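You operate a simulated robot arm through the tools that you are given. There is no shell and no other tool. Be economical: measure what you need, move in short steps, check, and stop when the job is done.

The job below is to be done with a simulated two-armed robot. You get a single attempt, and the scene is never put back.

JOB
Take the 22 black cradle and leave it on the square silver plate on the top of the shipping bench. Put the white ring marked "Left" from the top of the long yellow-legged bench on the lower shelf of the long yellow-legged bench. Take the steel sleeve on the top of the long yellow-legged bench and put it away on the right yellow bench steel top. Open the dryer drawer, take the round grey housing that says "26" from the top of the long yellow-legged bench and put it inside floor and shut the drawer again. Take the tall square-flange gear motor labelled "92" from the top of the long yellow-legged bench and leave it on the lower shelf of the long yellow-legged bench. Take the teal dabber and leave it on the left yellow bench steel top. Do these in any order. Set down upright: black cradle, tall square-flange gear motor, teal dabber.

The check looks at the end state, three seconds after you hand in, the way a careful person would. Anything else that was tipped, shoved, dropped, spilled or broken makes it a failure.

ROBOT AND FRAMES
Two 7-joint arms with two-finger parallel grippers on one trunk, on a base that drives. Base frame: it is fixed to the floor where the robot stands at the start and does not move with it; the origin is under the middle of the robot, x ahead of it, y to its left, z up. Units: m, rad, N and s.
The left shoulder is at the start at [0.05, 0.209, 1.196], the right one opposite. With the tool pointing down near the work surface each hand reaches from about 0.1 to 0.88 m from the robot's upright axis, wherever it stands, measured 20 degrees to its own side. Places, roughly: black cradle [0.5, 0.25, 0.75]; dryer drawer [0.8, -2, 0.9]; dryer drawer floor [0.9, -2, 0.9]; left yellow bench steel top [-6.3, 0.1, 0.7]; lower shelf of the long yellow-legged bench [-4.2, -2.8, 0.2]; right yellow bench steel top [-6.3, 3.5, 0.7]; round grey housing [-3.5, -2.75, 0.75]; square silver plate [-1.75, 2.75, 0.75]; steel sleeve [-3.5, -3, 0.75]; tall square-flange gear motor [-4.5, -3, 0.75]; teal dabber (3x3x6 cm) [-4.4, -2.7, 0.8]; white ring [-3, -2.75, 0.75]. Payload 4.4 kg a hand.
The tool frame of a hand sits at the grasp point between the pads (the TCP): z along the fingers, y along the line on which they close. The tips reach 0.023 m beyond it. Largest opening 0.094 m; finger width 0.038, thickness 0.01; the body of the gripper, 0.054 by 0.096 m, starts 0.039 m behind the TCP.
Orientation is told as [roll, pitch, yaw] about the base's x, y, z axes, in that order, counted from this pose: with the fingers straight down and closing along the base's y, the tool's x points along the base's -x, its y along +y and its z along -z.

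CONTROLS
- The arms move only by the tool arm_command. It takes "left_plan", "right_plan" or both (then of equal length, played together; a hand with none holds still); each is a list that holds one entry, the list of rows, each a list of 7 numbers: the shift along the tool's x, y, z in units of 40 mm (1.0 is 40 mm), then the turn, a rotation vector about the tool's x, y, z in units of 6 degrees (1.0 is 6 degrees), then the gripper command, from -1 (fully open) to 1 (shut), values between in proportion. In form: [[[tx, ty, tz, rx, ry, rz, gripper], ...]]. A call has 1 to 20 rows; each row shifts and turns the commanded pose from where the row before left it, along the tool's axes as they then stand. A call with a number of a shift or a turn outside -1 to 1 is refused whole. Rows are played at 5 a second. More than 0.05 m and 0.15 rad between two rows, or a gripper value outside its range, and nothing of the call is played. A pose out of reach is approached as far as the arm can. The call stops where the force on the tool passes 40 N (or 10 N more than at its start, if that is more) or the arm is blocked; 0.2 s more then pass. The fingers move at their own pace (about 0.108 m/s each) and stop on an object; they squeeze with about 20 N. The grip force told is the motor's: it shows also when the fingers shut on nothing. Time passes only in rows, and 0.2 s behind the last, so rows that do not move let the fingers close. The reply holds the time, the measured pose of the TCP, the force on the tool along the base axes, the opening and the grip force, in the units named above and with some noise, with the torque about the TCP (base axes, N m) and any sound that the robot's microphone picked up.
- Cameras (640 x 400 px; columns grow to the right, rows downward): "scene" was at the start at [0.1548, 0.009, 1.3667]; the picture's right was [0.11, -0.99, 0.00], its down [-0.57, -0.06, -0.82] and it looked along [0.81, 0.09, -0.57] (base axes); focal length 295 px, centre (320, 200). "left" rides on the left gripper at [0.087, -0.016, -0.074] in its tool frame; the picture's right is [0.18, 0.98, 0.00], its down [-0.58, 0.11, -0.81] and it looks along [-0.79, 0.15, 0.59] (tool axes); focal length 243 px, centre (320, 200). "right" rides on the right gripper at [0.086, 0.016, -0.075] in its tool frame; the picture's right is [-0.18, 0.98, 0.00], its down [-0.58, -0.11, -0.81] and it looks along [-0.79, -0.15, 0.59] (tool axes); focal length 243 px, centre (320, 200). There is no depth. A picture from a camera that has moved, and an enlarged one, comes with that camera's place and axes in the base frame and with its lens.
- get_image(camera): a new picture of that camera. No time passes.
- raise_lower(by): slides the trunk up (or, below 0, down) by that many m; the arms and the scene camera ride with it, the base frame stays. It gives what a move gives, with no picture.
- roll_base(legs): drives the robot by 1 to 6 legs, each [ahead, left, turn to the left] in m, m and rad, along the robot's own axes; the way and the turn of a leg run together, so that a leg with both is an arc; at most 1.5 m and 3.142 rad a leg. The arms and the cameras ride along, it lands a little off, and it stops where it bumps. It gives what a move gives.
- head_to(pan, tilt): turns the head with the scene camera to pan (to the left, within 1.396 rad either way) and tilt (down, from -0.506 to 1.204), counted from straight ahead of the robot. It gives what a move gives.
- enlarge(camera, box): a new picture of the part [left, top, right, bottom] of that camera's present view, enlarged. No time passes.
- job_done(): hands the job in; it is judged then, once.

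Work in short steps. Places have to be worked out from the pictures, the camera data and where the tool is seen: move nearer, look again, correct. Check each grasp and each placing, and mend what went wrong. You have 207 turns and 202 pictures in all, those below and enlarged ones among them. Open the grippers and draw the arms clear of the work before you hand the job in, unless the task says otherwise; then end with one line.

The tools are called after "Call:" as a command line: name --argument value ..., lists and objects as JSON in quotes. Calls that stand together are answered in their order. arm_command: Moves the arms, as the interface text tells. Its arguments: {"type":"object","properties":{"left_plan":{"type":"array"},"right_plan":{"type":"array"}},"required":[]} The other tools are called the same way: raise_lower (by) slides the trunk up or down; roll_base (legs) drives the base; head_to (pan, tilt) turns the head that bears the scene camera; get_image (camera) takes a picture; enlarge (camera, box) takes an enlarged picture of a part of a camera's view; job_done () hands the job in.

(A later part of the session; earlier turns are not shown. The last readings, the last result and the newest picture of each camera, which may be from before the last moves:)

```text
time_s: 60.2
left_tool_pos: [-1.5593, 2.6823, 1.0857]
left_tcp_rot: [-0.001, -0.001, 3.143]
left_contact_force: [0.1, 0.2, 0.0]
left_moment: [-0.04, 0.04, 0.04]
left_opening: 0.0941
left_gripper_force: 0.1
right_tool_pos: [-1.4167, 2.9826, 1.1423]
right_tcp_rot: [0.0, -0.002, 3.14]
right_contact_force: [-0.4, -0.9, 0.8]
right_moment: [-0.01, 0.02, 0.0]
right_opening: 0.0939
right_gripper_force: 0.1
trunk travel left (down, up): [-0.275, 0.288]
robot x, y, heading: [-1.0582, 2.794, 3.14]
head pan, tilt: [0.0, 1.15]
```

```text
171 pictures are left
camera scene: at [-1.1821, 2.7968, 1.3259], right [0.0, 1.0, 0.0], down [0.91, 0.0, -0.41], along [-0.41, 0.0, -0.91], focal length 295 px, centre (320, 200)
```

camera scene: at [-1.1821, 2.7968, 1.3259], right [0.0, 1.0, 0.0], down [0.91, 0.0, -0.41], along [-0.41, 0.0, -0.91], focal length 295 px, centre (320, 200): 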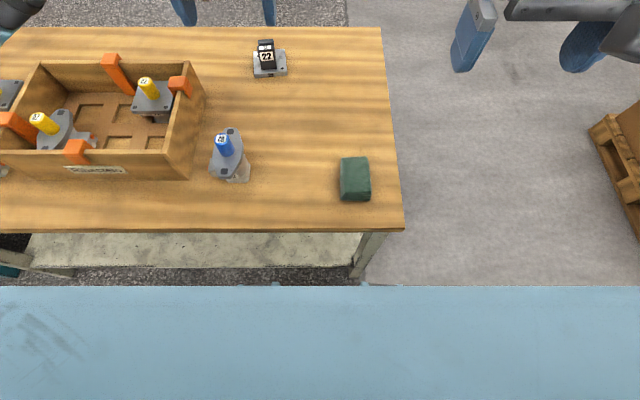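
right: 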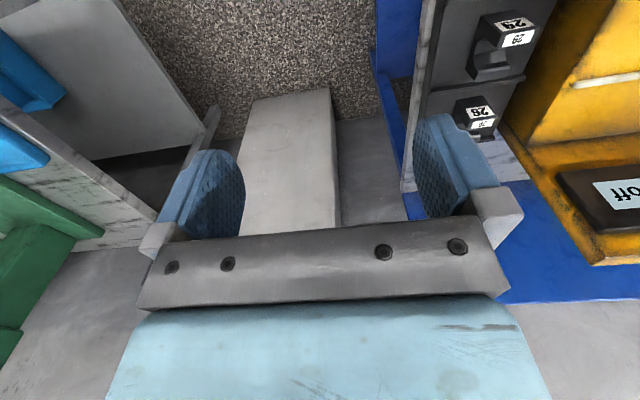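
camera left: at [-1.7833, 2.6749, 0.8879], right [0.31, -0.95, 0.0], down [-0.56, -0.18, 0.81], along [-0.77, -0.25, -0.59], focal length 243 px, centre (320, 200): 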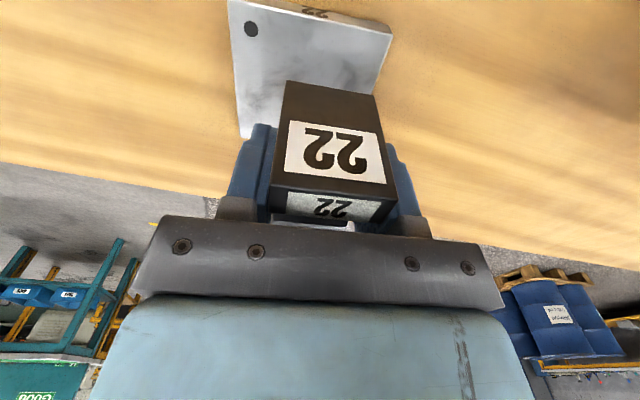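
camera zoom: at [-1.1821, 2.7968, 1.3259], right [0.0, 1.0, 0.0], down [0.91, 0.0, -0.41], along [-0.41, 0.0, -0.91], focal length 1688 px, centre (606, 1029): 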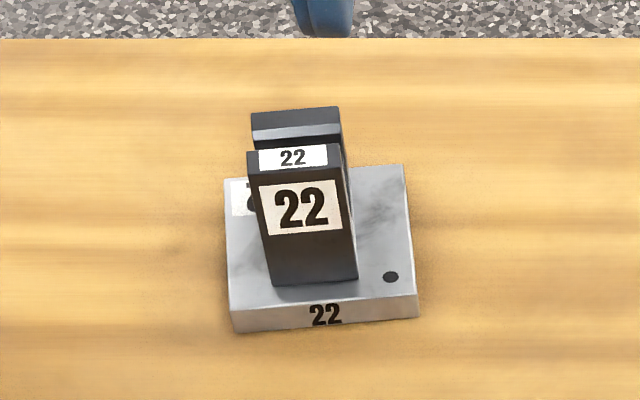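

The cradle stands upright on the plate. Now I retract the left hand, back away, slide left (toward -y) to around (-0.6, 0), and look toward the long yellow-legged bench.

Call:
arm_command --left_plan '[[[0.9, 0.9, 0, 0, 0, 0, -1], [0.9, 0.9, 0, 0, 0, 0, -1], [0.9, 0, -0.4, 0, 0, 0, -1], [0.9, 0, -0.4, 0, 0, 0, -1], [0.5, 0, -0.4, 0, 0, 0, -1]]]'

Call:
roll_base --legs '[[-0.45, 0, 0], [0, 1.4, 0], [0, 1.4, 0], [0, 0, 0.7]]'

Call:
head_to --pan 0 --tilt 0.3

Call:
get_image --camera "scene"

```text
refused: row 1 steps farther than a row can; nothing moved
```

```text
time_s: 88.9
left_tool_pos: [-0.9203, -0.4214, 1.0867]
left_tcp_rot: [0.0, 0.0, -2.445]
left_contact_force: [0.3, 0.7, -0.3]
left_moment: [0.02, 0.01, 0.02]
left_opening: 0.0939
left_gripper_force: 0.0
right_tool_pos: [-1.0039, -0.1004, 1.142]
right_tcp_rot: [0.0, -0.001, -2.445]
right_contact_force: [-0.7, 0.0, -0.1]
right_moment: [-0.03, 0.01, 0.0]
right_opening: 0.0938
right_gripper_force: 0.0
trunk travel left (down, up): [-0.275, 0.288]
robot x, y, heading: [-0.6099, -0.0097, -2.447]
head pan, tilt: [0.0, 1.15]
```

```text
time_s: 90.1
left_tool_pos: [-0.921, -0.4231, 1.0863]
left_tcp_rot: [0.001, 0.001, -2.446]
left_contact_force: [0.0, 0.4, -0.5]
left_moment: [0.02, 0.0, 0.01]
left_opening: 0.0939
left_gripper_force: 0.0
right_tool_pos: [-1.0041, -0.0993, 1.1428]
right_tcp_rot: [0.001, 0.0, -2.445]
right_contact_force: [0.7, 0.1, -0.5]
right_moment: [-0.02, 0.01, -0.01]
right_opening: 0.0937
right_gripper_force: 0.2
trunk travel left (down, up): [-0.275, 0.288]
robot x, y, heading: [-0.6053, -0.0124, -2.442]
head pan, tilt: [0.0, 0.3]
```

```text
170 pictures are left
camera scene: at [-0.7316, -0.1128, 1.395], right [-0.64, 0.77, 0.0], down [0.23, 0.19, -0.95], along [-0.73, -0.61, -0.3], focal length 295 px, centre (320, 200)
```

scene: 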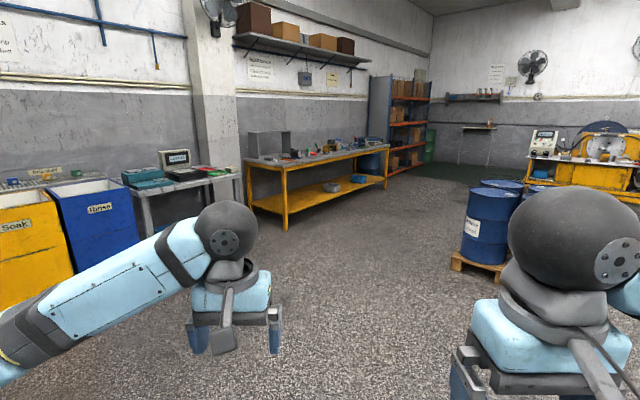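

The long bench stands against the back wall. I drive diagonally to about (-2.4, -1.5), turn to face it, and slide right to x≈-3.1.

Call:
roll_base --legs '[[1.2, 0, 0], [1.1, 0, 0], [0, 0, 0.875], [0, -0.7, 0]]'

Call:
head_to --pan 0 --tilt 0.5

Call:
get_image --camera "scene"

```text
time_s: 109.9
left_tool_pos: [-3.0419, -1.8963, 1.0865]
left_tcp_rot: [0.0, 0.001, -1.608]
left_contact_force: [-0.5, 0.8, -0.2]
left_moment: [-0.01, -0.03, 0.01]
left_opening: 0.0941
left_gripper_force: 0.0
right_tool_pos: [-3.3375, -1.7424, 1.1421]
right_tcp_rot: [0.001, 0.001, -1.609]
right_contact_force: [-0.1, 0.9, 0.5]
right_moment: [0.0, 0.0, 0.0]
right_opening: 0.0943
right_gripper_force: 0.0
trunk travel left (down, up): [-0.275, 0.288]
robot x, y, heading: [-3.1406, -1.3914, -1.612]
head pan, tilt: [0.0, 0.3]
```

```text
time_s: 110.7
left_tool_pos: [-3.0418, -1.8968, 1.0876]
left_tcp_rot: [0.001, 0.001, -1.61]
left_contact_force: [0.1, 0.6, -0.6]
left_moment: [0.0, -0.01, -0.01]
left_opening: 0.094
left_gripper_force: 0.1
right_tool_pos: [-3.336, -1.7425, 1.1417]
right_tcp_rot: [0.0, 0.0, -1.609]
right_contact_force: [-0.1, 0.3, -0.4]
right_moment: [0.01, 0.0, -0.01]
right_opening: 0.094
right_gripper_force: 0.0
trunk travel left (down, up): [-0.275, 0.288]
robot x, y, heading: [-3.1346, -1.3849, -1.611]
head pan, tilt: [0.0, 0.499]
```

```text
169 pictures are left
camera scene: at [-3.1447, -1.5474, 1.3767], right [-1.0, 0.04, 0.0], down [0.02, 0.48, -0.88], along [-0.03, -0.88, -0.48], focal length 295 px, centre (320, 200)
```

scene: 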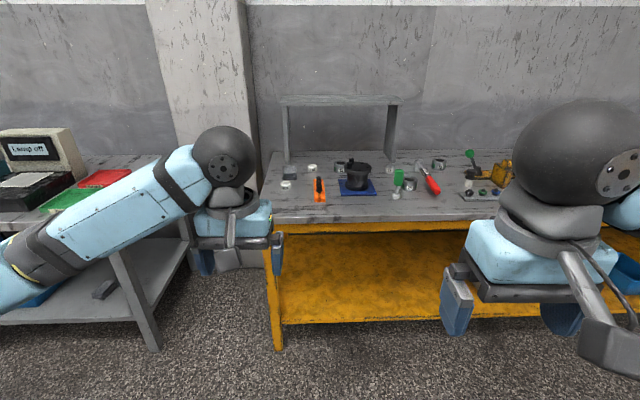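

The bench surface is in view with many small items. I enlarge the groups to read labels.

Call:
enlarge --camera "scene" --box '[270, 140, 400, 220]'

Call:
enlarge --camera "scene" --box '[380, 140, 520, 220]'

```text
4.92 times, centred on (335, 180) of scene
camera zoom: at [-3.1447, -1.5474, 1.3767], right [-1.0, 0.04, 0.0], down [0.02, 0.48, -0.88], along [-0.03, -0.88, -0.48], focal length 1454 px, centre (246, 298)
```

zoom: 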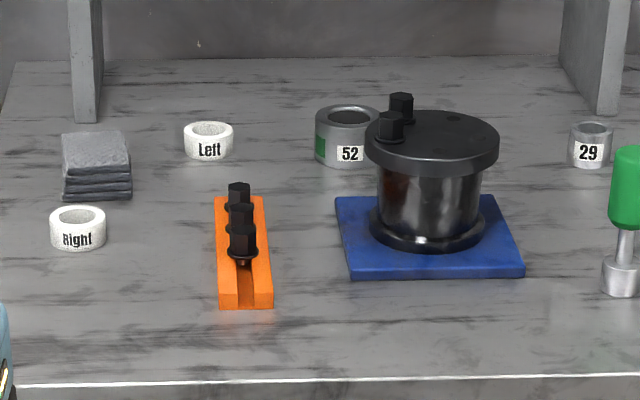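

```text
4.57 times, centred on (450, 180) of scene
camera zoom: at [-3.1447, -1.5474, 1.3767], right [-1.0, 0.04, 0.0], down [0.02, 0.48, -0.88], along [-0.03, -0.88, -0.48], focal length 1350 px, centre (-274, 291)
```

zoom: 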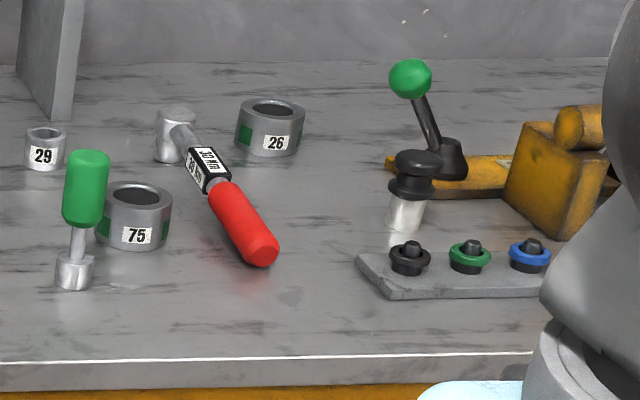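

The "Left" ring is near (-3.15, -3.03), the "29" steel sleeve near (-3.56, -2.98) and the 26 housing near (-3.85, -3.03). I square up and drive closer, so the ring is at front-left.

Call:
roll_base --legs '[[0, -0.2, 0.04], [0.68, 0, 0]]'

Call:
head_to --pan 0 --tilt 0.9

Call:
get_image --camera "scene"

```text
time_s: 116.4
left_tool_pos: [-3.2417, -2.5683, 1.087]
left_tcp_rot: [-0.001, 0.001, -1.586]
left_contact_force: [-0.5, -0.2, 0.5]
left_moment: [0.01, -0.02, -0.02]
left_opening: 0.0941
left_gripper_force: 0.1
right_tool_pos: [-3.5417, -2.4199, 1.1427]
right_tcp_rot: [-0.001, 0.0, -1.587]
right_contact_force: [-0.1, -0.5, -0.5]
right_moment: [0.0, 0.04, -0.01]
right_opening: 0.094
right_gripper_force: 0.0
trunk travel left (down, up): [-0.275, 0.288]
robot x, y, heading: [-3.3517, -2.0622, -1.588]
head pan, tilt: [0.0, 0.499]
```

```text
time_s: 117.3
left_tool_pos: [-3.2422, -2.5683, 1.0864]
left_tcp_rot: [0.001, 0.0, -1.586]
left_contact_force: [-0.3, -0.5, -0.4]
left_moment: [-0.02, 0.01, 0.02]
left_opening: 0.0939
left_gripper_force: 0.1
right_tool_pos: [-3.54, -2.4212, 1.1412]
right_tcp_rot: [0.001, 0.002, -1.587]
right_contact_force: [0.0, 0.7, -1.1]
right_moment: [-0.02, -0.02, 0.01]
right_opening: 0.0942
right_gripper_force: 0.0
trunk travel left (down, up): [-0.275, 0.288]
robot x, y, heading: [-3.3514, -2.0621, -1.591]
head pan, tilt: [0.0, 0.901]
```

```text
166 pictures are left
camera scene: at [-3.3529, -2.2063, 1.3428], right [-1.0, 0.02, 0.0], down [0.01, 0.78, -0.62], along [-0.01, -0.62, -0.78], focal length 295 px, centre (320, 200)
```

scene: 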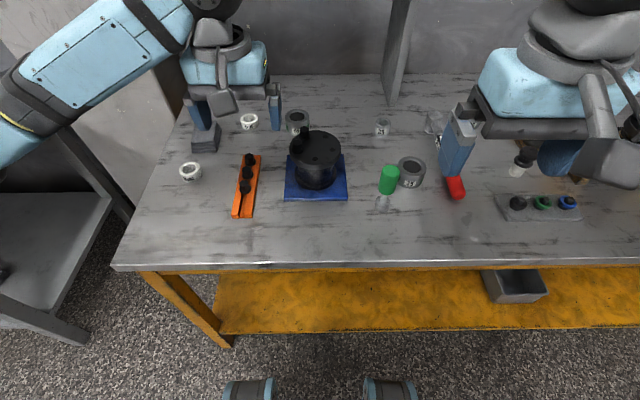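

The bench top is z≈0.79, front edge y≈-2.48, ring at about (-3.155, -2.93). My feet have ~0.17 m clearance, so I advance 0.11 m.

Call:
roll_base --legs '[[0.11, 0, 0.02]]'

Call:
get_image --camera "scene"

Call:
get_image --camera "left"

```text
time_s: 118.6
left_tool_pos: [-3.2346, -2.655, 1.088]
left_tcp_rot: [0.002, -0.001, -1.568]
left_contact_force: [-0.2, 0.7, -0.6]
left_moment: [-0.02, 0.02, -0.02]
left_opening: 0.0939
left_gripper_force: 0.1
right_tool_pos: [-3.5353, -2.5125, 1.1425]
right_tcp_rot: [-0.001, -0.004, -1.57]
right_contact_force: [-0.2, -0.2, 0.5]
right_moment: [-0.04, 0.0, -0.04]
right_opening: 0.0937
right_gripper_force: 0.0
trunk travel left (down, up): [-0.275, 0.288]
robot x, y, heading: [-3.3491, -2.1533, -1.573]
head pan, tilt: [0.0, 0.901]
stopped in leg 1: the robot was blocked; the commanded pose is now the measured one
```

```text
165 pictures are left
camera scene: at [-3.352, -2.2949, 1.3431], right [-1.0, 0.0, 0.0], down [0.0, 0.78, -0.62], along [0.0, -0.62, -0.78], focal length 295 px, centre (320, 200)
```

scene: 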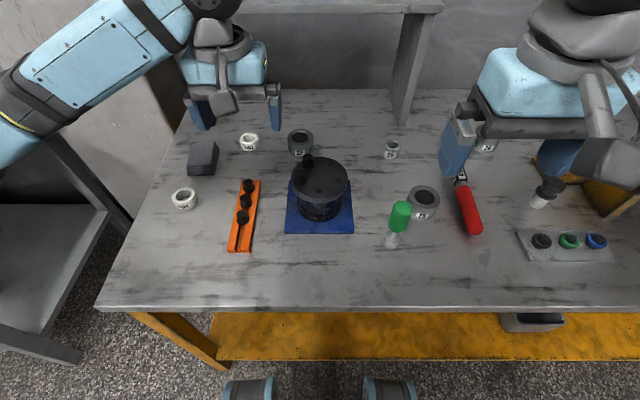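

```text
164 pictures are left
camera left: at [-3.2526, -2.57, 1.1613], right [0.98, 0.19, 0.0], down [0.11, -0.58, 0.81], along [0.15, -0.79, -0.59], focal length 243 px, centre (320, 200)
```

left: 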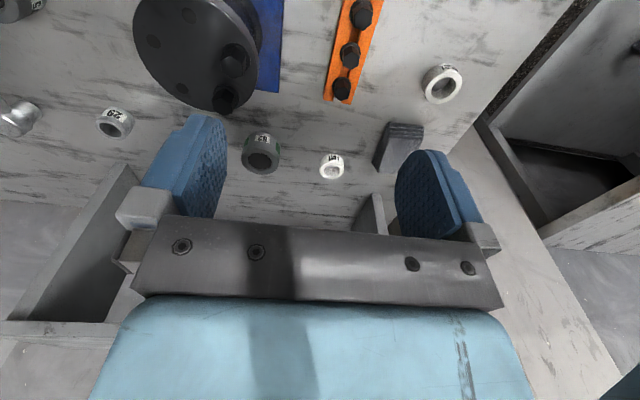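

I was stopped by a light bump at y=-2.153; I stay here. Both cameras agree the "Left" ring is at (-3.157, -2.935, ~0.80). I move the left hand above it, with a narrower opening.

Call:
arm_command --left_plan '[[[-0.875, 0.244, 0, 0, 0, 0, -0.6], [-0.875, 0.244, 0, 0, 0, 0, -0.6], [-0.875, 0.244, 0, 0, 0, 0, -0.6], [-0.875, 0.244, 0, 0, 0, 0, -0.6], [-0.875, 0.244, 0.3, 0, 0, 0, -0.6], [-0.875, 0.244, 0.4, 0, 0, 0, -0.6], [-0.875, 0.244, 0.4, 0, 0, 0, -0.6], [-0.875, 0.244, 0.4, 0, 0, 0, -0.6], [0, 0, 0.9, 0, 0, 0, -0.6], [0, 0, 0.9, 0, 0, 0, -0.6], [0, 0, 0.9, 0, 0, 0, -0.6], [0, 0, 0, 0, 0, 0, -0.6]]]'

Call:
get_image --camera "left"

Call:
get_image --camera "scene"

```text
time_s: 121.2
left_tool_pos: [-3.1555, -2.9409, 0.919]
left_tcp_rot: [0.002, 0.0, -1.569]
left_contact_force: [-0.1, 0.1, 0.4]
left_moment: [0.0, 0.02, 0.01]
left_opening: 0.0753
left_gripper_force: 0.1
right_tool_pos: [-3.5358, -2.515, 1.1414]
right_tcp_rot: [0.0, 0.001, -1.568]
right_contact_force: [-0.2, -0.7, 1.3]
right_moment: [-0.01, 0.02, -0.02]
right_opening: 0.0941
right_gripper_force: 0.1
trunk travel left (down, up): [-0.275, 0.288]
robot x, y, heading: [-3.3528, -2.1521, -1.571]
head pan, tilt: [0.0, 0.901]
```

```text
163 pictures are left
camera left: at [-3.1733, -2.854, 0.9938], right [0.98, 0.19, 0.0], down [0.11, -0.58, 0.81], along [0.15, -0.79, -0.59], focal length 243 px, centre (320, 200)
```

left: 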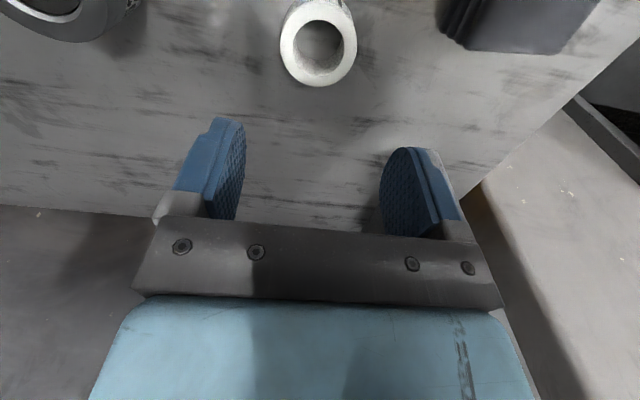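

```text
162 pictures are left
camera scene: at [-3.352, -2.2968, 1.3429], right [-1.0, 0.0, 0.0], down [0.0, 0.78, -0.62], along [0.0, -0.62, -0.78], focal length 295 px, centre (320, 200)
```

scene: 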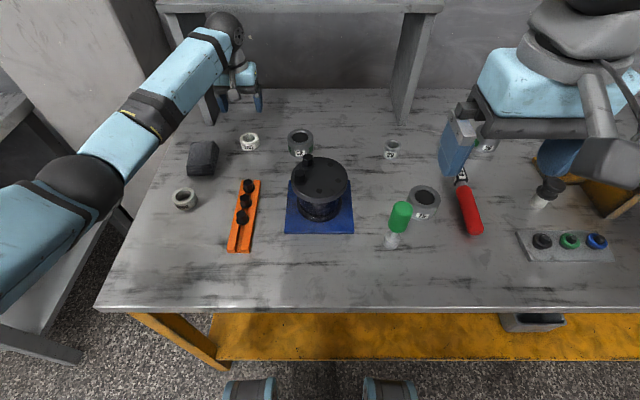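

The ring is at (-3.159, -2.923). I shift 18 mm back toward me and descend to z≈0.81, then close.

Call:
arm_command --left_plan '[[[0.45, -0.08, 0, 0, 0, 0, -0.6], [0, 0, 0.9, 0, 0, 0, -0.6], [0, 0, 0.9, 0, 0, 0, -0.6], [0, 0, 0.6, 0, 0, 0, -0.6], [0, 0, 0, 0, 0, 0, -0.6]]]'

Call:
get_image --camera "left"

Call:
enlarge --camera "scene" --box '[190, 90, 310, 180]'

```text
time_s: 122.4
left_tool_pos: [-3.1572, -2.9215, 0.8236]
left_tcp_rot: [0.001, 0.0, -1.568]
left_contact_force: [0.1, 0.7, -0.3]
left_moment: [0.04, 0.0, 0.02]
left_opening: 0.0755
left_gripper_force: 0.0
right_tool_pos: [-3.536, -2.5159, 1.142]
right_tcp_rot: [0.001, 0.002, -1.568]
right_contact_force: [-0.6, 0.1, -0.6]
right_moment: [0.0, -0.01, 0.0]
right_opening: 0.0941
right_gripper_force: 0.0
trunk travel left (down, up): [-0.275, 0.288]
robot x, y, heading: [-3.3501, -2.1544, -1.568]
head pan, tilt: [0.0, 0.901]
```

```text
161 pictures are left
camera left: at [-3.1759, -2.8351, 0.8976], right [0.98, 0.19, 0.0], down [0.11, -0.58, 0.81], along [0.15, -0.79, -0.59], focal length 243 px, centre (320, 200)
```

left: 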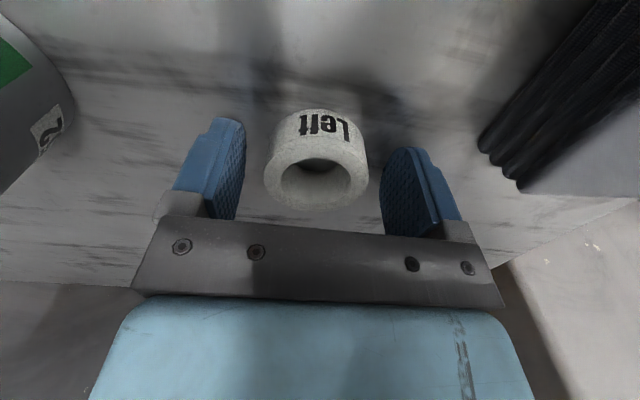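

```text
4.44 times, centred on (250, 135) of scene
camera zoom: at [-3.3518, -2.2972, 1.3428], right [-1.0, 0.0, 0.0], down [0.0, 0.78, -0.62], along [0.0, -0.62, -0.78], focal length 1313 px, centre (631, 489)
```

zoom: 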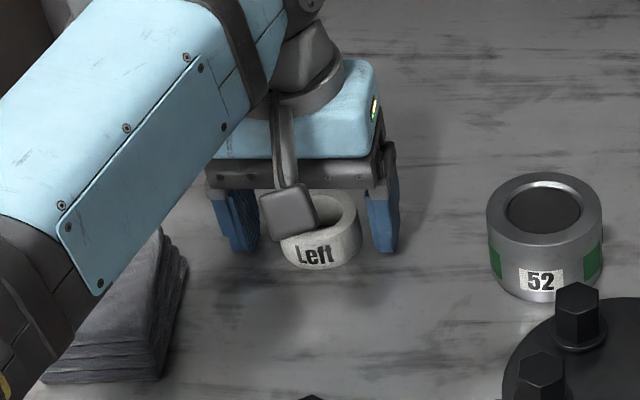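

Triangulation now puts the ring's top centre at y≈-2.911, z≈0.833. I shift 10 mm toward me and close at this height.

Call:
arm_command --left_plan '[[[0.25, -0.02, 0, 0, 0, 0, -0.6], [0, 0, 0, 0, 0, 0, 1], [0, 0, 0, 0, 0, 0, 1], [0, 0, 0, 0, 0, 0, 1], [0, 0, -0.5, 0, 0, 0, 1], [0, 0, -0.9, 0, 0, 0, 1], [0, 0, -0.9, 0, 0, 0, 1], [0, 0, 0, 0, 0, 0, 1]]]'

Call:
get_image --camera "left"

```text
time_s: 124.2
left_tool_pos: [-3.1601, -2.9098, 0.9149]
left_tcp_rot: [0.002, 0.0, -1.569]
left_contact_force: [0.4, -0.6, 0.4]
left_moment: [0.0, 0.0, 0.0]
left_opening: 0.049
left_gripper_force: 19.5
right_tool_pos: [-3.5359, -2.5161, 1.1421]
right_tcp_rot: [0.001, 0.001, -1.57]
right_contact_force: [0.0, -0.4, -0.4]
right_moment: [0.02, 0.02, -0.01]
right_opening: 0.094
right_gripper_force: 0.1
trunk travel left (down, up): [-0.275, 0.288]
robot x, y, heading: [-3.3487, -2.154, -1.568]
head pan, tilt: [0.0, 0.901]
```

```text
159 pictures are left
camera left: at [-3.1778, -2.8236, 0.9898], right [0.98, 0.19, 0.0], down [0.11, -0.58, 0.81], along [0.15, -0.79, -0.59], focal length 243 px, centre (320, 200)
```

left: 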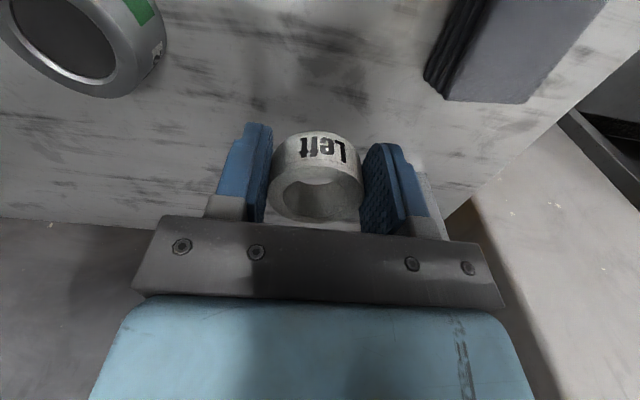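

The ring is held. The sleeve is at a good spot for the right hand from here (≈(-3.54, -2.89)), so I pick it now too: right hand goes closer for a look, while the left lifts.

Call:
arm_command --right_plan '[[[-0.9, 0, 0, 0, 0, 0, -0.5], [-0.9, 0, 0, 0, 0, 0, -0.5], [-0.9, 0, 0, 0, 0, 0, -0.5], [-0.9, 0, 0, 0, 0, 0, -0.5], [-0.9, 0, 0.4, 0, 0, 0, -0.5], [-0.9, 0, 0.4, 0, 0, 0, -0.5], [-0.9, 0, 0.4, 0, 0, 0, -0.5], [0, 0, 0.9, 0, 0, 0, -0.5], [0, 0, 0.9, 0, 0, 0, -0.5], [0, 0, 0, 0, 0, 0, -0.5]]]' --left_plan '[[[0, 0, -0.9, 0, 0, 0, 1], [0, 0, -0.9, 0, 0, 0, 1], [0.7, 0, -0.6, 0, 0, 0, 1], [0.9, 0, 0, 0, 0, 0, 1], [0.9, 0, 0, 0, 0, 0, 1], [0, 0, 0, 0, 0, 0, 1], [0, 0, 0, 0, 0, 0, 1], [0, 0, 0, 0, 0, 0, 1], [0, 0, 0, 0, 0, 0, 1], [0, 0, 0, 0, 0, 0, 1]]]'

Call:
get_image --camera "right"

Call:
get_image --camera "scene"

```text
time_s: 126.4
left_tool_pos: [-3.1598, -2.8079, 1.0101]
left_tcp_rot: [0.0, -0.001, -1.567]
left_contact_force: [-0.1, 0.4, -0.5]
left_moment: [-0.02, -0.04, 0.01]
left_opening: 0.0487
left_gripper_force: 20.0
right_tool_pos: [-3.5342, -2.7675, 1.0177]
right_tcp_rot: [-0.001, 0.0, -1.569]
right_contact_force: [-0.4, 0.6, -0.5]
right_moment: [0.02, 0.01, 0.01]
right_opening: 0.0704
right_gripper_force: 0.0
trunk travel left (down, up): [-0.275, 0.288]
robot x, y, heading: [-3.351, -2.1552, -1.574]
head pan, tilt: [0.0, 0.901]
```

```text
158 pictures are left
camera right: at [-3.5177, -2.6808, 1.0931], right [0.98, -0.18, 0.0], down [-0.11, -0.58, 0.81], along [-0.15, -0.79, -0.59], focal length 243 px, centre (320, 200)
```

right: 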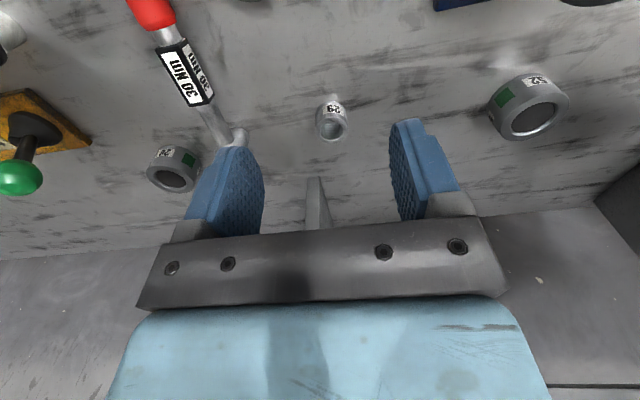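

```text
157 pictures are left
camera scene: at [-3.3517, -2.2969, 1.3428], right [-1.0, 0.0, 0.0], down [0.0, 0.78, -0.62], along [0.0, -0.62, -0.78], focal length 295 px, centre (320, 200)
```

scene: 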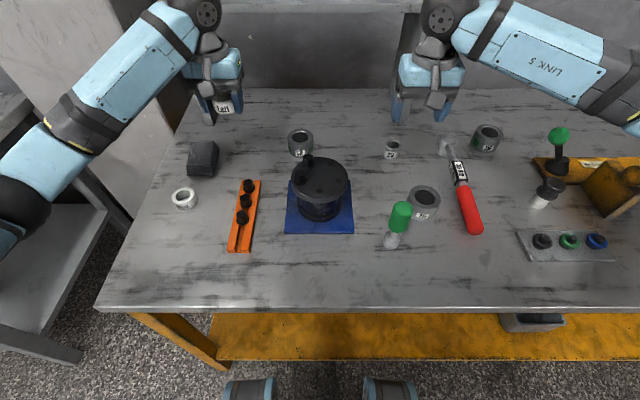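

The sleeve top is at about (-3.537, -2.872, 0.845). I move above it and lower to z≈0.90 to check.

Call:
arm_command --right_plan '[[[-0.87, 0, 0, 0, 0, 0, -0.5], [-0.87, 0, 0, 0, 0, 0, -0.5], [-0.87, 0, 0, 0, 0, 0, -0.5], [0, 0, 0.9, 0, 0, 0, -0.5], [0, 0, 0.9, 0, 0, 0, -0.5], [0, 0, 0.9, 0, 0, 0, -0.5], [0, 0, 0, 0, 0, 0, -0.5]]]'

Call:
get_image --camera "right"

Call:
enlarge --camera "scene" --box '[330, 90, 450, 170]'

```text
time_s: 128.0
left_tool_pos: [-3.1601, -2.8088, 1.009]
left_tcp_rot: [-0.001, 0.0, -1.571]
left_contact_force: [0.3, 0.6, 0.6]
left_moment: [0.02, 0.0, 0.0]
left_opening: 0.049
left_gripper_force: 20.1
right_tool_pos: [-3.537, -2.8708, 0.9133]
right_tcp_rot: [0.0, 0.0, -1.571]
right_contact_force: [0.0, 1.1, -0.1]
right_moment: [0.01, 0.0, 0.0]
right_opening: 0.0705
right_gripper_force: 0.1
trunk travel left (down, up): [-0.275, 0.288]
robot x, y, heading: [-3.3528, -2.1507, -1.567]
head pan, tilt: [0.0, 0.901]
```

```text
156 pictures are left
camera right: at [-3.5199, -2.7831, 0.9877], right [0.98, -0.18, 0.0], down [-0.11, -0.58, 0.81], along [-0.15, -0.79, -0.59], focal length 243 px, centre (320, 200)
```

right: 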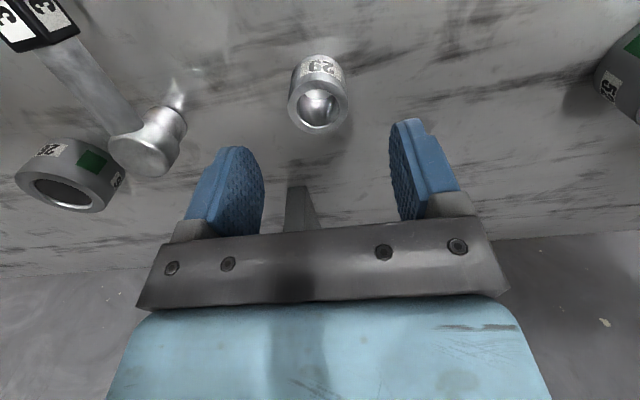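

```text
5.00 times, centred on (390, 130) of scene
camera zoom: at [-3.3516, -2.2969, 1.3428], right [-1.0, 0.0, 0.0], down [0.0, 0.78, -0.62], along [0.0, -0.62, -0.78], focal length 1477 px, centre (-30, 550)
```

zoom: 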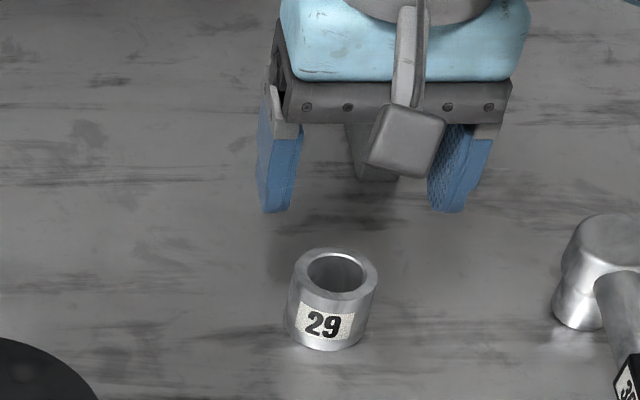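

The sleeve is centred between the fingers (top z≈0.845). I descend to z≈0.832 and close.

Call:
arm_command --right_plan '[[[-0.08, -0.02, 0.9, 0, 0, 0, -0.5], [0, 0, 0.9, 0, 0, 0, -0.5], [0, 0, 0.2, 0, 0, 0, -0.5], [0, 0, 0, 0, 0, 0, 1], [0, 0, 0, 0, 0, 0, 1], [0, 0, 0, 0, 0, 0, 1], [0, 0, 0, 0, 0, 0, 1]]]'

Call:
get_image --camera "right"

```text
time_s: 129.6
left_tool_pos: [-3.1599, -2.809, 1.0092]
left_tcp_rot: [0.002, 0.003, -1.569]
left_contact_force: [0.4, 0.0, 0.0]
left_moment: [-0.01, -0.05, 0.0]
left_opening: 0.0488
left_gripper_force: 20.4
right_tool_pos: [-3.5367, -2.8718, 0.8337]
right_tcp_rot: [-0.002, 0.0, -1.57]
right_contact_force: [0.1, -0.7, 0.3]
right_moment: [0.01, 0.02, 0.01]
right_opening: 0.0408
right_gripper_force: 19.9
trunk travel left (down, up): [-0.275, 0.288]
robot x, y, heading: [-3.353, -2.152, -1.572]
head pan, tilt: [0.0, 0.901]
```

```text
154 pictures are left
camera right: at [-3.5204, -2.7862, 0.9077], right [0.98, -0.18, 0.0], down [-0.11, -0.58, 0.81], along [-0.15, -0.79, -0.59], focal length 243 px, centre (320, 200)
```

right: 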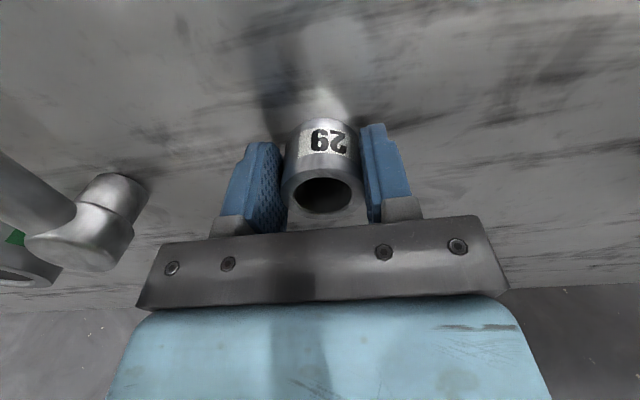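

The sleeve is gripped at 0.041. I lift it, then draw both hands back.

Call:
arm_command --right_plan '[[[0, 0, -0.5, 0, 0, 0, 1], [0, 0, -0.9, 0, 0, 0, 1], [0, 0, -0.9, 0, 0, 0, 1], [0, 0, -0.9, 0, 0, 0, 1], [0, 0, -0.9, 0, 0, 0, 1], [0, 0, -0.9, 0, 0, 0, 1], [0, 0, -0.9, 0, 0, 0, 1], [0.9, 0, 0, 0, 0, 0, 1], [0.9, 0, 0, 0, 0, 0, 1], [0.9, 0, 0, 0, 0, 0, 1], [0.9, 0, 0, 0, 0, 0, 1], [0.9, 0, 0, 0, 0, 0, 1], [0.9, 0, 0, 0, 0, 0, 1], [0.9, 0, 0, 0, 0, 0, 1], [0.9, 0, 0, 0, 0, 0, 1]]]' --left_plan '[[[0.5, 0, -0.5, 0, 0, 0, 1], [0.7, 0, -0.5, 0, 0, 0, 1], [0.9, 0, 0, 0, 0, 0, 1], [0.9, 0, 0, 0, 0, 0, 1], [0.9, 0, 0, 0, 0, 0, 1], [0.9, 0, 0, 0, 0, 0, 1], [0.9, 0, 0, 0, 0, 0, 1], [0.9, 0, 0, 0, 0, 0, 1], [0, 0, 0, 0, 0, 0, 1], [0, 0, 0, 0, 0, 0, 1], [0, 0, 0, 0, 0, 0, 1], [0, 0, 0, 0, 0, 0, 1], [0, 0, 0, 0, 0, 0, 1], [0, 0, 0, 0, 0, 0, 1], [0, 0, 0, 0, 0, 0, 1]]]'

Call:
roll_base --legs '[[-0.45, 0, 0]]'

Call:
head_to --pan 0 --tilt 0.75

Call:
get_image --camera "scene"

```text
time_s: 132.8
left_tool_pos: [-3.1644, -2.544, 1.052]
left_tcp_rot: [0.002, 0.0, -1.569]
left_contact_force: [-0.1, -0.2, 0.1]
left_moment: [0.01, 0.01, 0.01]
left_opening: 0.0487
left_gripper_force: 20.1
right_tool_pos: [-3.5361, -2.5883, 1.0716]
right_tcp_rot: [0.001, 0.001, -1.571]
right_contact_force: [-0.2, -0.4, -0.8]
right_moment: [0.0, 0.02, -0.01]
right_opening: 0.0411
right_gripper_force: 19.9
trunk travel left (down, up): [-0.275, 0.288]
robot x, y, heading: [-3.3523, -2.1552, -1.568]
head pan, tilt: [0.0, 0.901]
```

```text
time_s: 135.5
left_tool_pos: [-3.1621, -2.1007, 1.0527]
left_tcp_rot: [0.001, 0.003, -1.563]
left_contact_force: [0.4, 0.0, -0.7]
left_moment: [0.02, -0.01, 0.03]
left_opening: 0.0488
left_gripper_force: 19.8
right_tool_pos: [-3.5336, -2.1474, 1.0706]
right_tcp_rot: [0.0, -0.001, -1.565]
right_contact_force: [0.2, 0.7, -1.7]
right_moment: [0.03, -0.01, -0.01]
right_opening: 0.0405
right_gripper_force: 20.3
trunk travel left (down, up): [-0.275, 0.288]
robot x, y, heading: [-3.3528, -1.7103, -1.566]
head pan, tilt: [0.0, 0.901]
```

```text
time_s: 136.2
left_tool_pos: [-3.1625, -2.1014, 1.052]
left_tcp_rot: [0.002, 0.001, -1.562]
left_contact_force: [-0.9, 0.7, 0.0]
left_moment: [0.0, -0.01, 0.01]
left_opening: 0.049
left_gripper_force: 20.1
right_tool_pos: [-3.5354, -2.1465, 1.0711]
right_tcp_rot: [0.0, 0.0, -1.564]
right_contact_force: [0.5, 0.3, -1.9]
right_moment: [0.02, 0.0, 0.02]
right_opening: 0.0407
right_gripper_force: 20.0
trunk travel left (down, up): [-0.275, 0.288]
robot x, y, heading: [-3.3546, -1.7124, -1.563]
head pan, tilt: [0.0, 0.75]
```

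```text
153 pictures are left
camera scene: at [-3.3527, -1.8627, 1.3546], right [-1.0, -0.01, 0.0], down [0.0, 0.68, -0.73], along [0.0, -0.73, -0.68], focal length 295 px, centre (320, 200)
```

scene: 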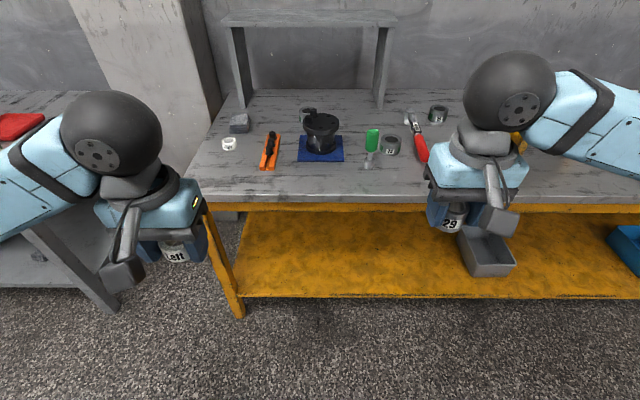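

The shelf front edge works out at y≈-2.496, z≈0.20. I pull the right hand up and back, lower the trunk, and drive forward 0.22 to place the ring with a tilted left hand.

Call:
arm_command --right_plan '[[[0.7, 0.2, -0.6, 0, 0, 0, 1], [0.7, 0.2, -0.6, 0, 0, 0, 1], [0.7, 0, -0.6, 0, 0, 0, 1], [0.7, 0, -0.6, 0, 0, 0, 1], [0.3, 0, -0.6, 0, 0, 0, 1]]]' --left_plan '[[[0.3, 0, 0, 0, 0, 0, 1], [0.3, 0, 0, 0, 0, 0, 1], [0.3, 0, 0, 0, 0, 0, 1], [0, 0, 0, 0, 0, 0, 1], [0, 0, 0, 0, 0, 0, 1]]]'

Call:
raise_lower --by -0.26

Call:
roll_base --legs '[[0.2, 0, 0]]'

Call:
get_image --camera "scene"

```text
time_s: 137.4
left_tool_pos: [-3.1625, -2.0646, 1.0515]
left_tcp_rot: [0.001, 0.003, -1.564]
left_contact_force: [0.9, -0.1, -1.0]
left_moment: [-0.02, -0.02, 0.01]
left_opening: 0.0487
left_gripper_force: 20.1
right_tool_pos: [-3.5185, -2.023, 1.1902]
right_tcp_rot: [0.0, 0.002, -1.564]
right_contact_force: [0.1, 0.0, -1.2]
right_moment: [-0.02, -0.03, 0.0]
right_opening: 0.0408
right_gripper_force: 19.6
trunk travel left (down, up): [-0.275, 0.288]
robot x, y, heading: [-3.3519, -1.7115, -1.562]
head pan, tilt: [0.0, 0.75]
```

```text
time_s: 140.1
left_tool_pos: [-3.1637, -2.0656, 0.7914]
left_tcp_rot: [0.002, 0.003, -1.562]
left_contact_force: [-0.3, 0.2, -0.5]
left_moment: [-0.02, 0.0, -0.01]
left_opening: 0.0486
left_gripper_force: 19.3
right_tool_pos: [-3.519, -2.0242, 0.9309]
right_tcp_rot: [-0.001, 0.0, -1.564]
right_contact_force: [0.8, -0.1, -1.6]
right_moment: [0.04, -0.01, -0.02]
right_opening: 0.0408
right_gripper_force: 19.7
trunk travel left (down, up): [-0.015, 0.548]
robot x, y, heading: [-3.355, -1.7075, -1.564]
head pan, tilt: [0.0, 0.75]
```

```text
time_s: 141.7
left_tool_pos: [-3.1592, -2.263, 0.792]
left_tcp_rot: [0.001, 0.002, -1.56]
left_contact_force: [0.0, 0.1, -0.6]
left_moment: [0.0, -0.01, -0.04]
left_opening: 0.0485
left_gripper_force: 20.0
right_tool_pos: [-3.5173, -2.2224, 0.931]
right_tcp_rot: [-0.001, 0.0, -1.562]
right_contact_force: [0.4, 0.3, -1.6]
right_moment: [0.0, -0.03, -0.04]
right_opening: 0.0407
right_gripper_force: 19.5
trunk travel left (down, up): [-0.015, 0.548]
robot x, y, heading: [-3.3522, -1.9099, -1.562]
head pan, tilt: [0.0, 0.75]
```

```text
152 pictures are left
camera scene: at [-3.3506, -2.0618, 1.0946], right [-1.0, -0.01, 0.0], down [-0.01, 0.68, -0.73], along [0.01, -0.73, -0.68], focal length 295 px, centre (320, 200)
```

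scene: 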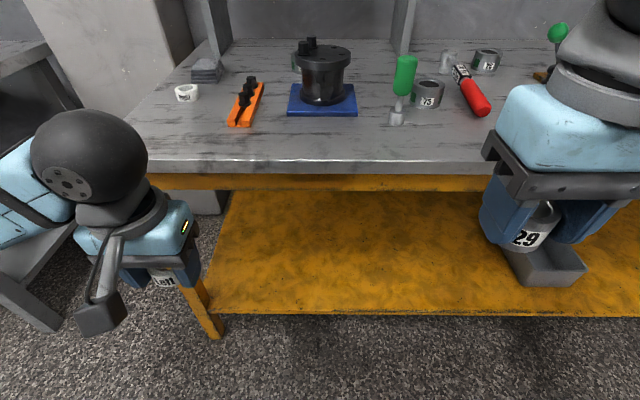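

I tilt the left hand 30° forward and lower it in front of the shelf at x≈-3.25.

Call:
arm_command --left_plan '[[[0, -0.45, 0, 0, -1, 0, 1], [0, -0.45, 0, 0, -1, 0, 1], [0, -0.45, 0, 0, -1, 0, 1], [0, -0.45, 0, 0, -1, 0, 1], [0, -0.45, 0, 0, -1, 0, 1], [0.45, 0, 0.78, 0, 0, 0, 1], [0.45, 0, 0.78, 0, 0, 0, 1], [0.45, 0, 0.78, 0, 0, 0, 1], [0.45, 0, 0.78, 0, 0, 0, 1], [0.45, 0, 0.78, 0, 0, 0, 1], [0.45, 0, 0.78, 0, 0, 0, 1], [0.45, 0, 0.78, 0, 0, 0, 1], [0.45, 0, 0.78, 0, 0, 0, 1], [0.45, 0, 0.78, 0, 0, 0, 1], [0.45, 0, 0.78, 0, 0, 0, 1], [0.45, 0, 0.78, 0, 0, 0, 1], [0.45, 0, 0.78, 0, 0, 0, 1], [0, 0, 0, 0, 0, 0, 1]]]'

Call:
get_image --camera "scene"

Call:
get_image --camera "left"

```text
time_s: 143.9
left_tool_pos: [-3.251, -2.2659, 0.6274]
left_tcp_rot: [-0.009, -0.529, -1.563]
left_contact_force: [5.8, 1.3, 22.6]
left_moment: [2.65, 0.26, -0.68]
left_opening: 0.0487
left_gripper_force: 19.7
right_tool_pos: [-3.5167, -2.2227, 0.9309]
right_tcp_rot: [-0.001, 0.001, -1.56]
right_contact_force: [0.5, 0.6, -1.9]
right_moment: [0.0, 0.03, 0.0]
right_opening: 0.0408
right_gripper_force: 20.4
trunk travel left (down, up): [-0.015, 0.548]
robot x, y, heading: [-3.353, -1.9087, -1.557]
head pan, tilt: [0.0, 0.75]
stopped in row 10 (left hand): the force on the tool passed its limit at 112 N (the readings are from after the stop); the commanded pose is now the measured one
```

```text
151 pictures are left
camera scene: at [-3.3508, -2.0612, 1.0952], right [-1.0, -0.01, 0.0], down [-0.01, 0.68, -0.73], along [0.01, -0.73, -0.68], focal length 295 px, centre (320, 200)
```

scene: 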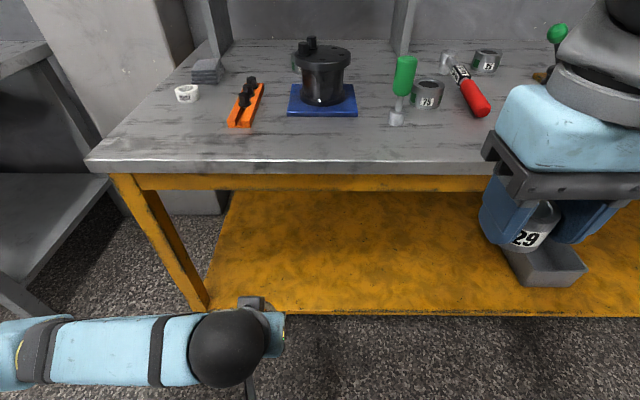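

```text
150 pictures are left
camera left: at [-3.2695, -2.154, 0.6487], right [0.98, 0.16, -0.1], down [0.12, -0.1, 0.99], along [0.15, -0.98, -0.11], focal length 243 px, centre (320, 200)
```

left: 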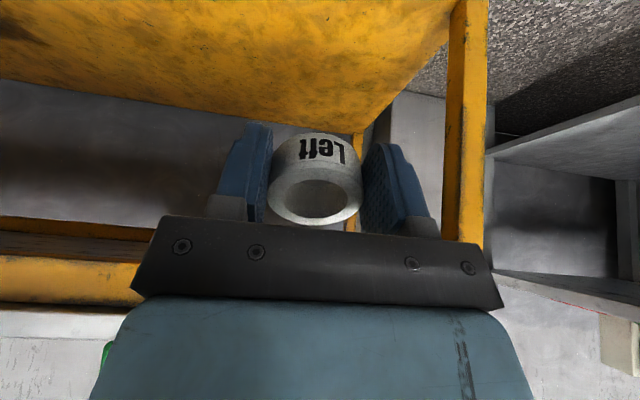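

The hand's camera bracket seems to have hit my own chassis front, as the hand was only 0.36 ahead. I raise it, move it forward, back the base a little, then check.

Call:
arm_command --left_plan '[[[-0.45, 0, -0.78, 0, 0, 0, 1], [-0.45, 0, -0.78, 0, 0, 0, 1], [-0.75, 0, 0.43, 0, 0, 0, 1], [0, 0, 0, 0, 0, 0, 1]]]'

Call:
roll_base --legs '[[-0.08, 0, 0]]'

Call:
arm_command --left_plan '[[[-0.75, 0, 0.43, 0, 0, 0, 1], [-0.75, 0, 0.43, 0, 0, 0, 1], [-0.75, 0, 0.43, 0, 0, 0, 1], [0, 0, 0, 0, 0, 0, 1]]]'

Call:
get_image --camera "scene"

```text
time_s: 144.9
left_tool_pos: [-3.251, -2.3015, 0.7015]
left_tcp_rot: [-0.005, -0.527, -1.559]
left_contact_force: [1.1, -0.5, -0.2]
left_moment: [-0.01, -0.01, 0.03]
left_opening: 0.0489
left_gripper_force: 20.3
right_tool_pos: [-3.5162, -2.2217, 0.9307]
right_tcp_rot: [0.0, 0.002, -1.56]
right_contact_force: [0.2, -0.1, -2.7]
right_moment: [0.03, 0.0, -0.05]
right_opening: 0.0408
right_gripper_force: 19.7
trunk travel left (down, up): [-0.015, 0.548]
robot x, y, heading: [-3.3524, -1.9085, -1.558]
head pan, tilt: [0.0, 0.75]
```

```text
time_s: 145.9
left_tool_pos: [-3.2522, -2.2231, 0.7011]
left_tcp_rot: [-0.006, -0.527, -1.562]
left_contact_force: [0.0, -0.2, -0.1]
left_moment: [-0.01, 0.01, -0.01]
left_opening: 0.0488
left_gripper_force: 19.9
right_tool_pos: [-3.5177, -2.1445, 0.9311]
right_tcp_rot: [0.0, -0.001, -1.562]
right_contact_force: [0.2, 1.1, -1.5]
right_moment: [0.02, 0.0, 0.0]
right_opening: 0.0408
right_gripper_force: 19.5
trunk travel left (down, up): [-0.015, 0.548]
robot x, y, heading: [-3.3544, -1.8333, -1.559]
head pan, tilt: [0.0, 0.75]
```

```text
time_s: 146.9
left_tool_pos: [-3.2511, -2.3256, 0.7028]
left_tcp_rot: [-0.005, -0.528, -1.562]
left_contact_force: [0.7, -0.1, 0.1]
left_moment: [-0.02, -0.01, 0.0]
left_opening: 0.0487
left_gripper_force: 19.4
right_tool_pos: [-3.518, -2.1446, 0.9303]
right_tcp_rot: [0.002, 0.002, -1.561]
right_contact_force: [-0.4, -0.5, -1.9]
right_moment: [0.04, 0.0, 0.0]
right_opening: 0.0408
right_gripper_force: 20.0
trunk travel left (down, up): [-0.015, 0.548]
robot x, y, heading: [-3.354, -1.8311, -1.563]
head pan, tilt: [0.0, 0.75]
```

```text
149 pictures are left
camera scene: at [-3.3514, -1.9841, 1.0947], right [-1.0, -0.01, 0.0], down [-0.01, 0.68, -0.73], along [0.01, -0.73, -0.68], focal length 295 px, centre (320, 200)
```

scene: 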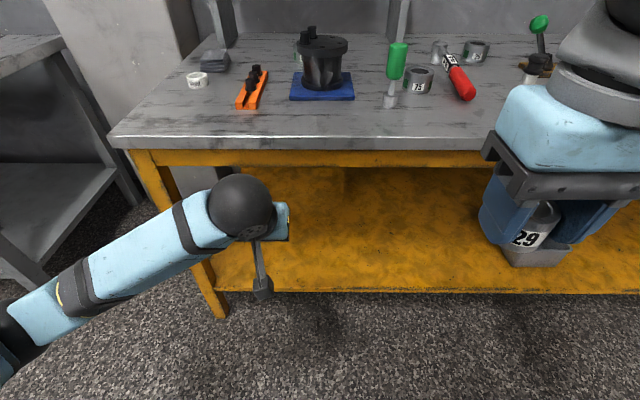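

Now the hand is 0.49 m ahead of the axis; I lower it to z≈0.33 in front of the shelf.

Call:
arm_command --left_plan '[[[0.43, 0, 0.75, 0, 0, 0, 1], [0.43, 0, 0.75, 0, 0, 0, 1], [0.43, 0, 0.75, 0, 0, 0, 1], [0.43, 0, 0.75, 0, 0, 0, 1], [0.43, 0, 0.75, 0, 0, 0, 1], [0.43, 0, 0.75, 0, 0, 0, 1], [0.43, 0, 0.75, 0, 0, 0, 1], [0.43, 0, 0.75, 0, 0, 0, 1], [0.43, 0, 0.75, 0, 0, 0, 1], [0.43, 0, 0.75, 0, 0, 0, 1], [0.3, 0, 0.52, 0, 0, 0, 1], [0, 0, 0, 0, 0, 0, 1]]]'

Call:
get_image --camera "scene"

Call:
get_image --camera "left"

```text
time_s: 149.7
left_tool_pos: [-3.1882, -2.387, 0.3549]
left_tcp_rot: [0.087, -0.616, -1.578]
left_contact_force: [1.3, 0.6, -0.7]
left_moment: [0.0, -0.01, 0.0]
left_opening: 0.0483
left_gripper_force: 19.6
right_tool_pos: [-3.5154, -2.1454, 0.926]
right_tcp_rot: [-0.001, 0.004, -1.56]
right_contact_force: [-0.9, -0.7, -2.9]
right_moment: [0.06, 0.0, 0.06]
right_opening: 0.0409
right_gripper_force: 19.9
trunk travel left (down, up): [-0.015, 0.548]
robot x, y, heading: [-3.3537, -1.8329, -1.564]
head pan, tilt: [0.0, 0.75]
stopped in row 12 (left hand): the arm was blocked; the commanded pose is now the measured one
```

```text
148 pictures are left
camera scene: at [-3.3504, -1.986, 1.0901], right [-1.0, -0.01, 0.0], down [-0.01, 0.68, -0.73], along [0.01, -0.73, -0.68], focal length 295 px, centre (320, 200)
```

scene: 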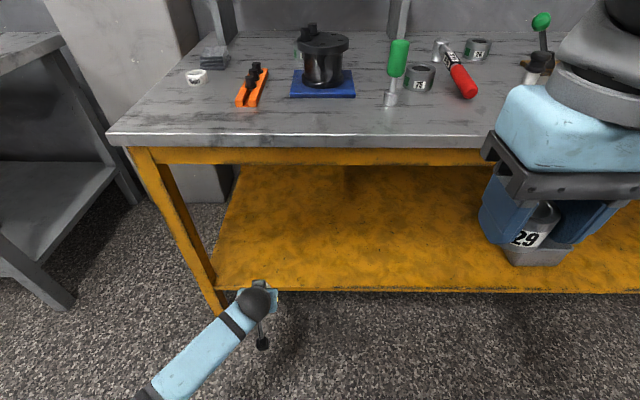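

```text
147 pictures are left
camera left: at [-3.2109, -2.2747, 0.3647], right [0.98, 0.19, -0.04], down [0.04, -0.01, 1.0], along [0.19, -0.98, -0.01], focal length 243 px, centre (320, 200)
```

left: 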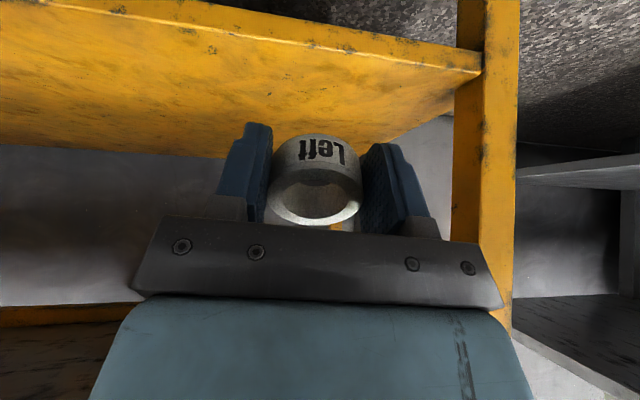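

The arm got blocked at z≈0.355 (elbow too folded) and the pose slipped. I raise it, undo the roll, then back the base so the arm works straighter and enters diagonally under the top.

Call:
arm_command --left_plan '[[[-0.5, 0, -0.72, 0, 0, 0, 1], [-0.5, 0, -0.72, 0.83, 0, 0, 1], [-0.5, 0, -0.72, 0, -0.8, 0, 1], [-0.55, 0, -0.67, 0, 0, 0, 1], [-0.55, 0, -0.67, 0, 0, 0, 1], [0, 0, 0, 0, 0, 0, 1]]]'

Call:
roll_base --legs '[[-0.1, 0, 0]]'

```text
time_s: 151.3
left_tool_pos: [-3.1572, -2.3842, 0.5313]
left_tcp_rot: [0.115, -0.701, -1.642]
left_contact_force: [-0.6, 0.1, 0.3]
left_moment: [0.0, -0.01, 0.02]
left_opening: 0.0484
left_gripper_force: 19.9
right_tool_pos: [-3.5194, -2.1444, 0.9327]
right_tcp_rot: [0.001, 0.0, -1.562]
right_contact_force: [-0.7, -0.3, -2.5]
right_moment: [0.01, -0.03, 0.01]
right_opening: 0.0408
right_gripper_force: 20.1
trunk travel left (down, up): [-0.015, 0.548]
robot x, y, heading: [-3.3557, -1.8302, -1.559]
head pan, tilt: [0.0, 0.75]
stopped in row 6 (left hand): the arm was blocked; the commanded pose is now the measured one
```

```text
time_s: 152.5
left_tool_pos: [-3.1575, -2.2843, 0.5298]
left_tcp_rot: [0.113, -0.701, -1.643]
left_contact_force: [0.1, 0.1, -0.7]
left_moment: [-0.01, 0.0, 0.0]
left_opening: 0.0485
left_gripper_force: 19.5
right_tool_pos: [-3.5199, -2.0433, 0.9307]
right_tcp_rot: [0.001, 0.001, -1.561]
right_contact_force: [0.0, -0.6, -2.4]
right_moment: [0.04, -0.02, 0.04]
right_opening: 0.0407
right_gripper_force: 20.1
trunk travel left (down, up): [-0.015, 0.548]
robot x, y, heading: [-3.355, -1.729, -1.558]
head pan, tilt: [0.0, 0.75]
```

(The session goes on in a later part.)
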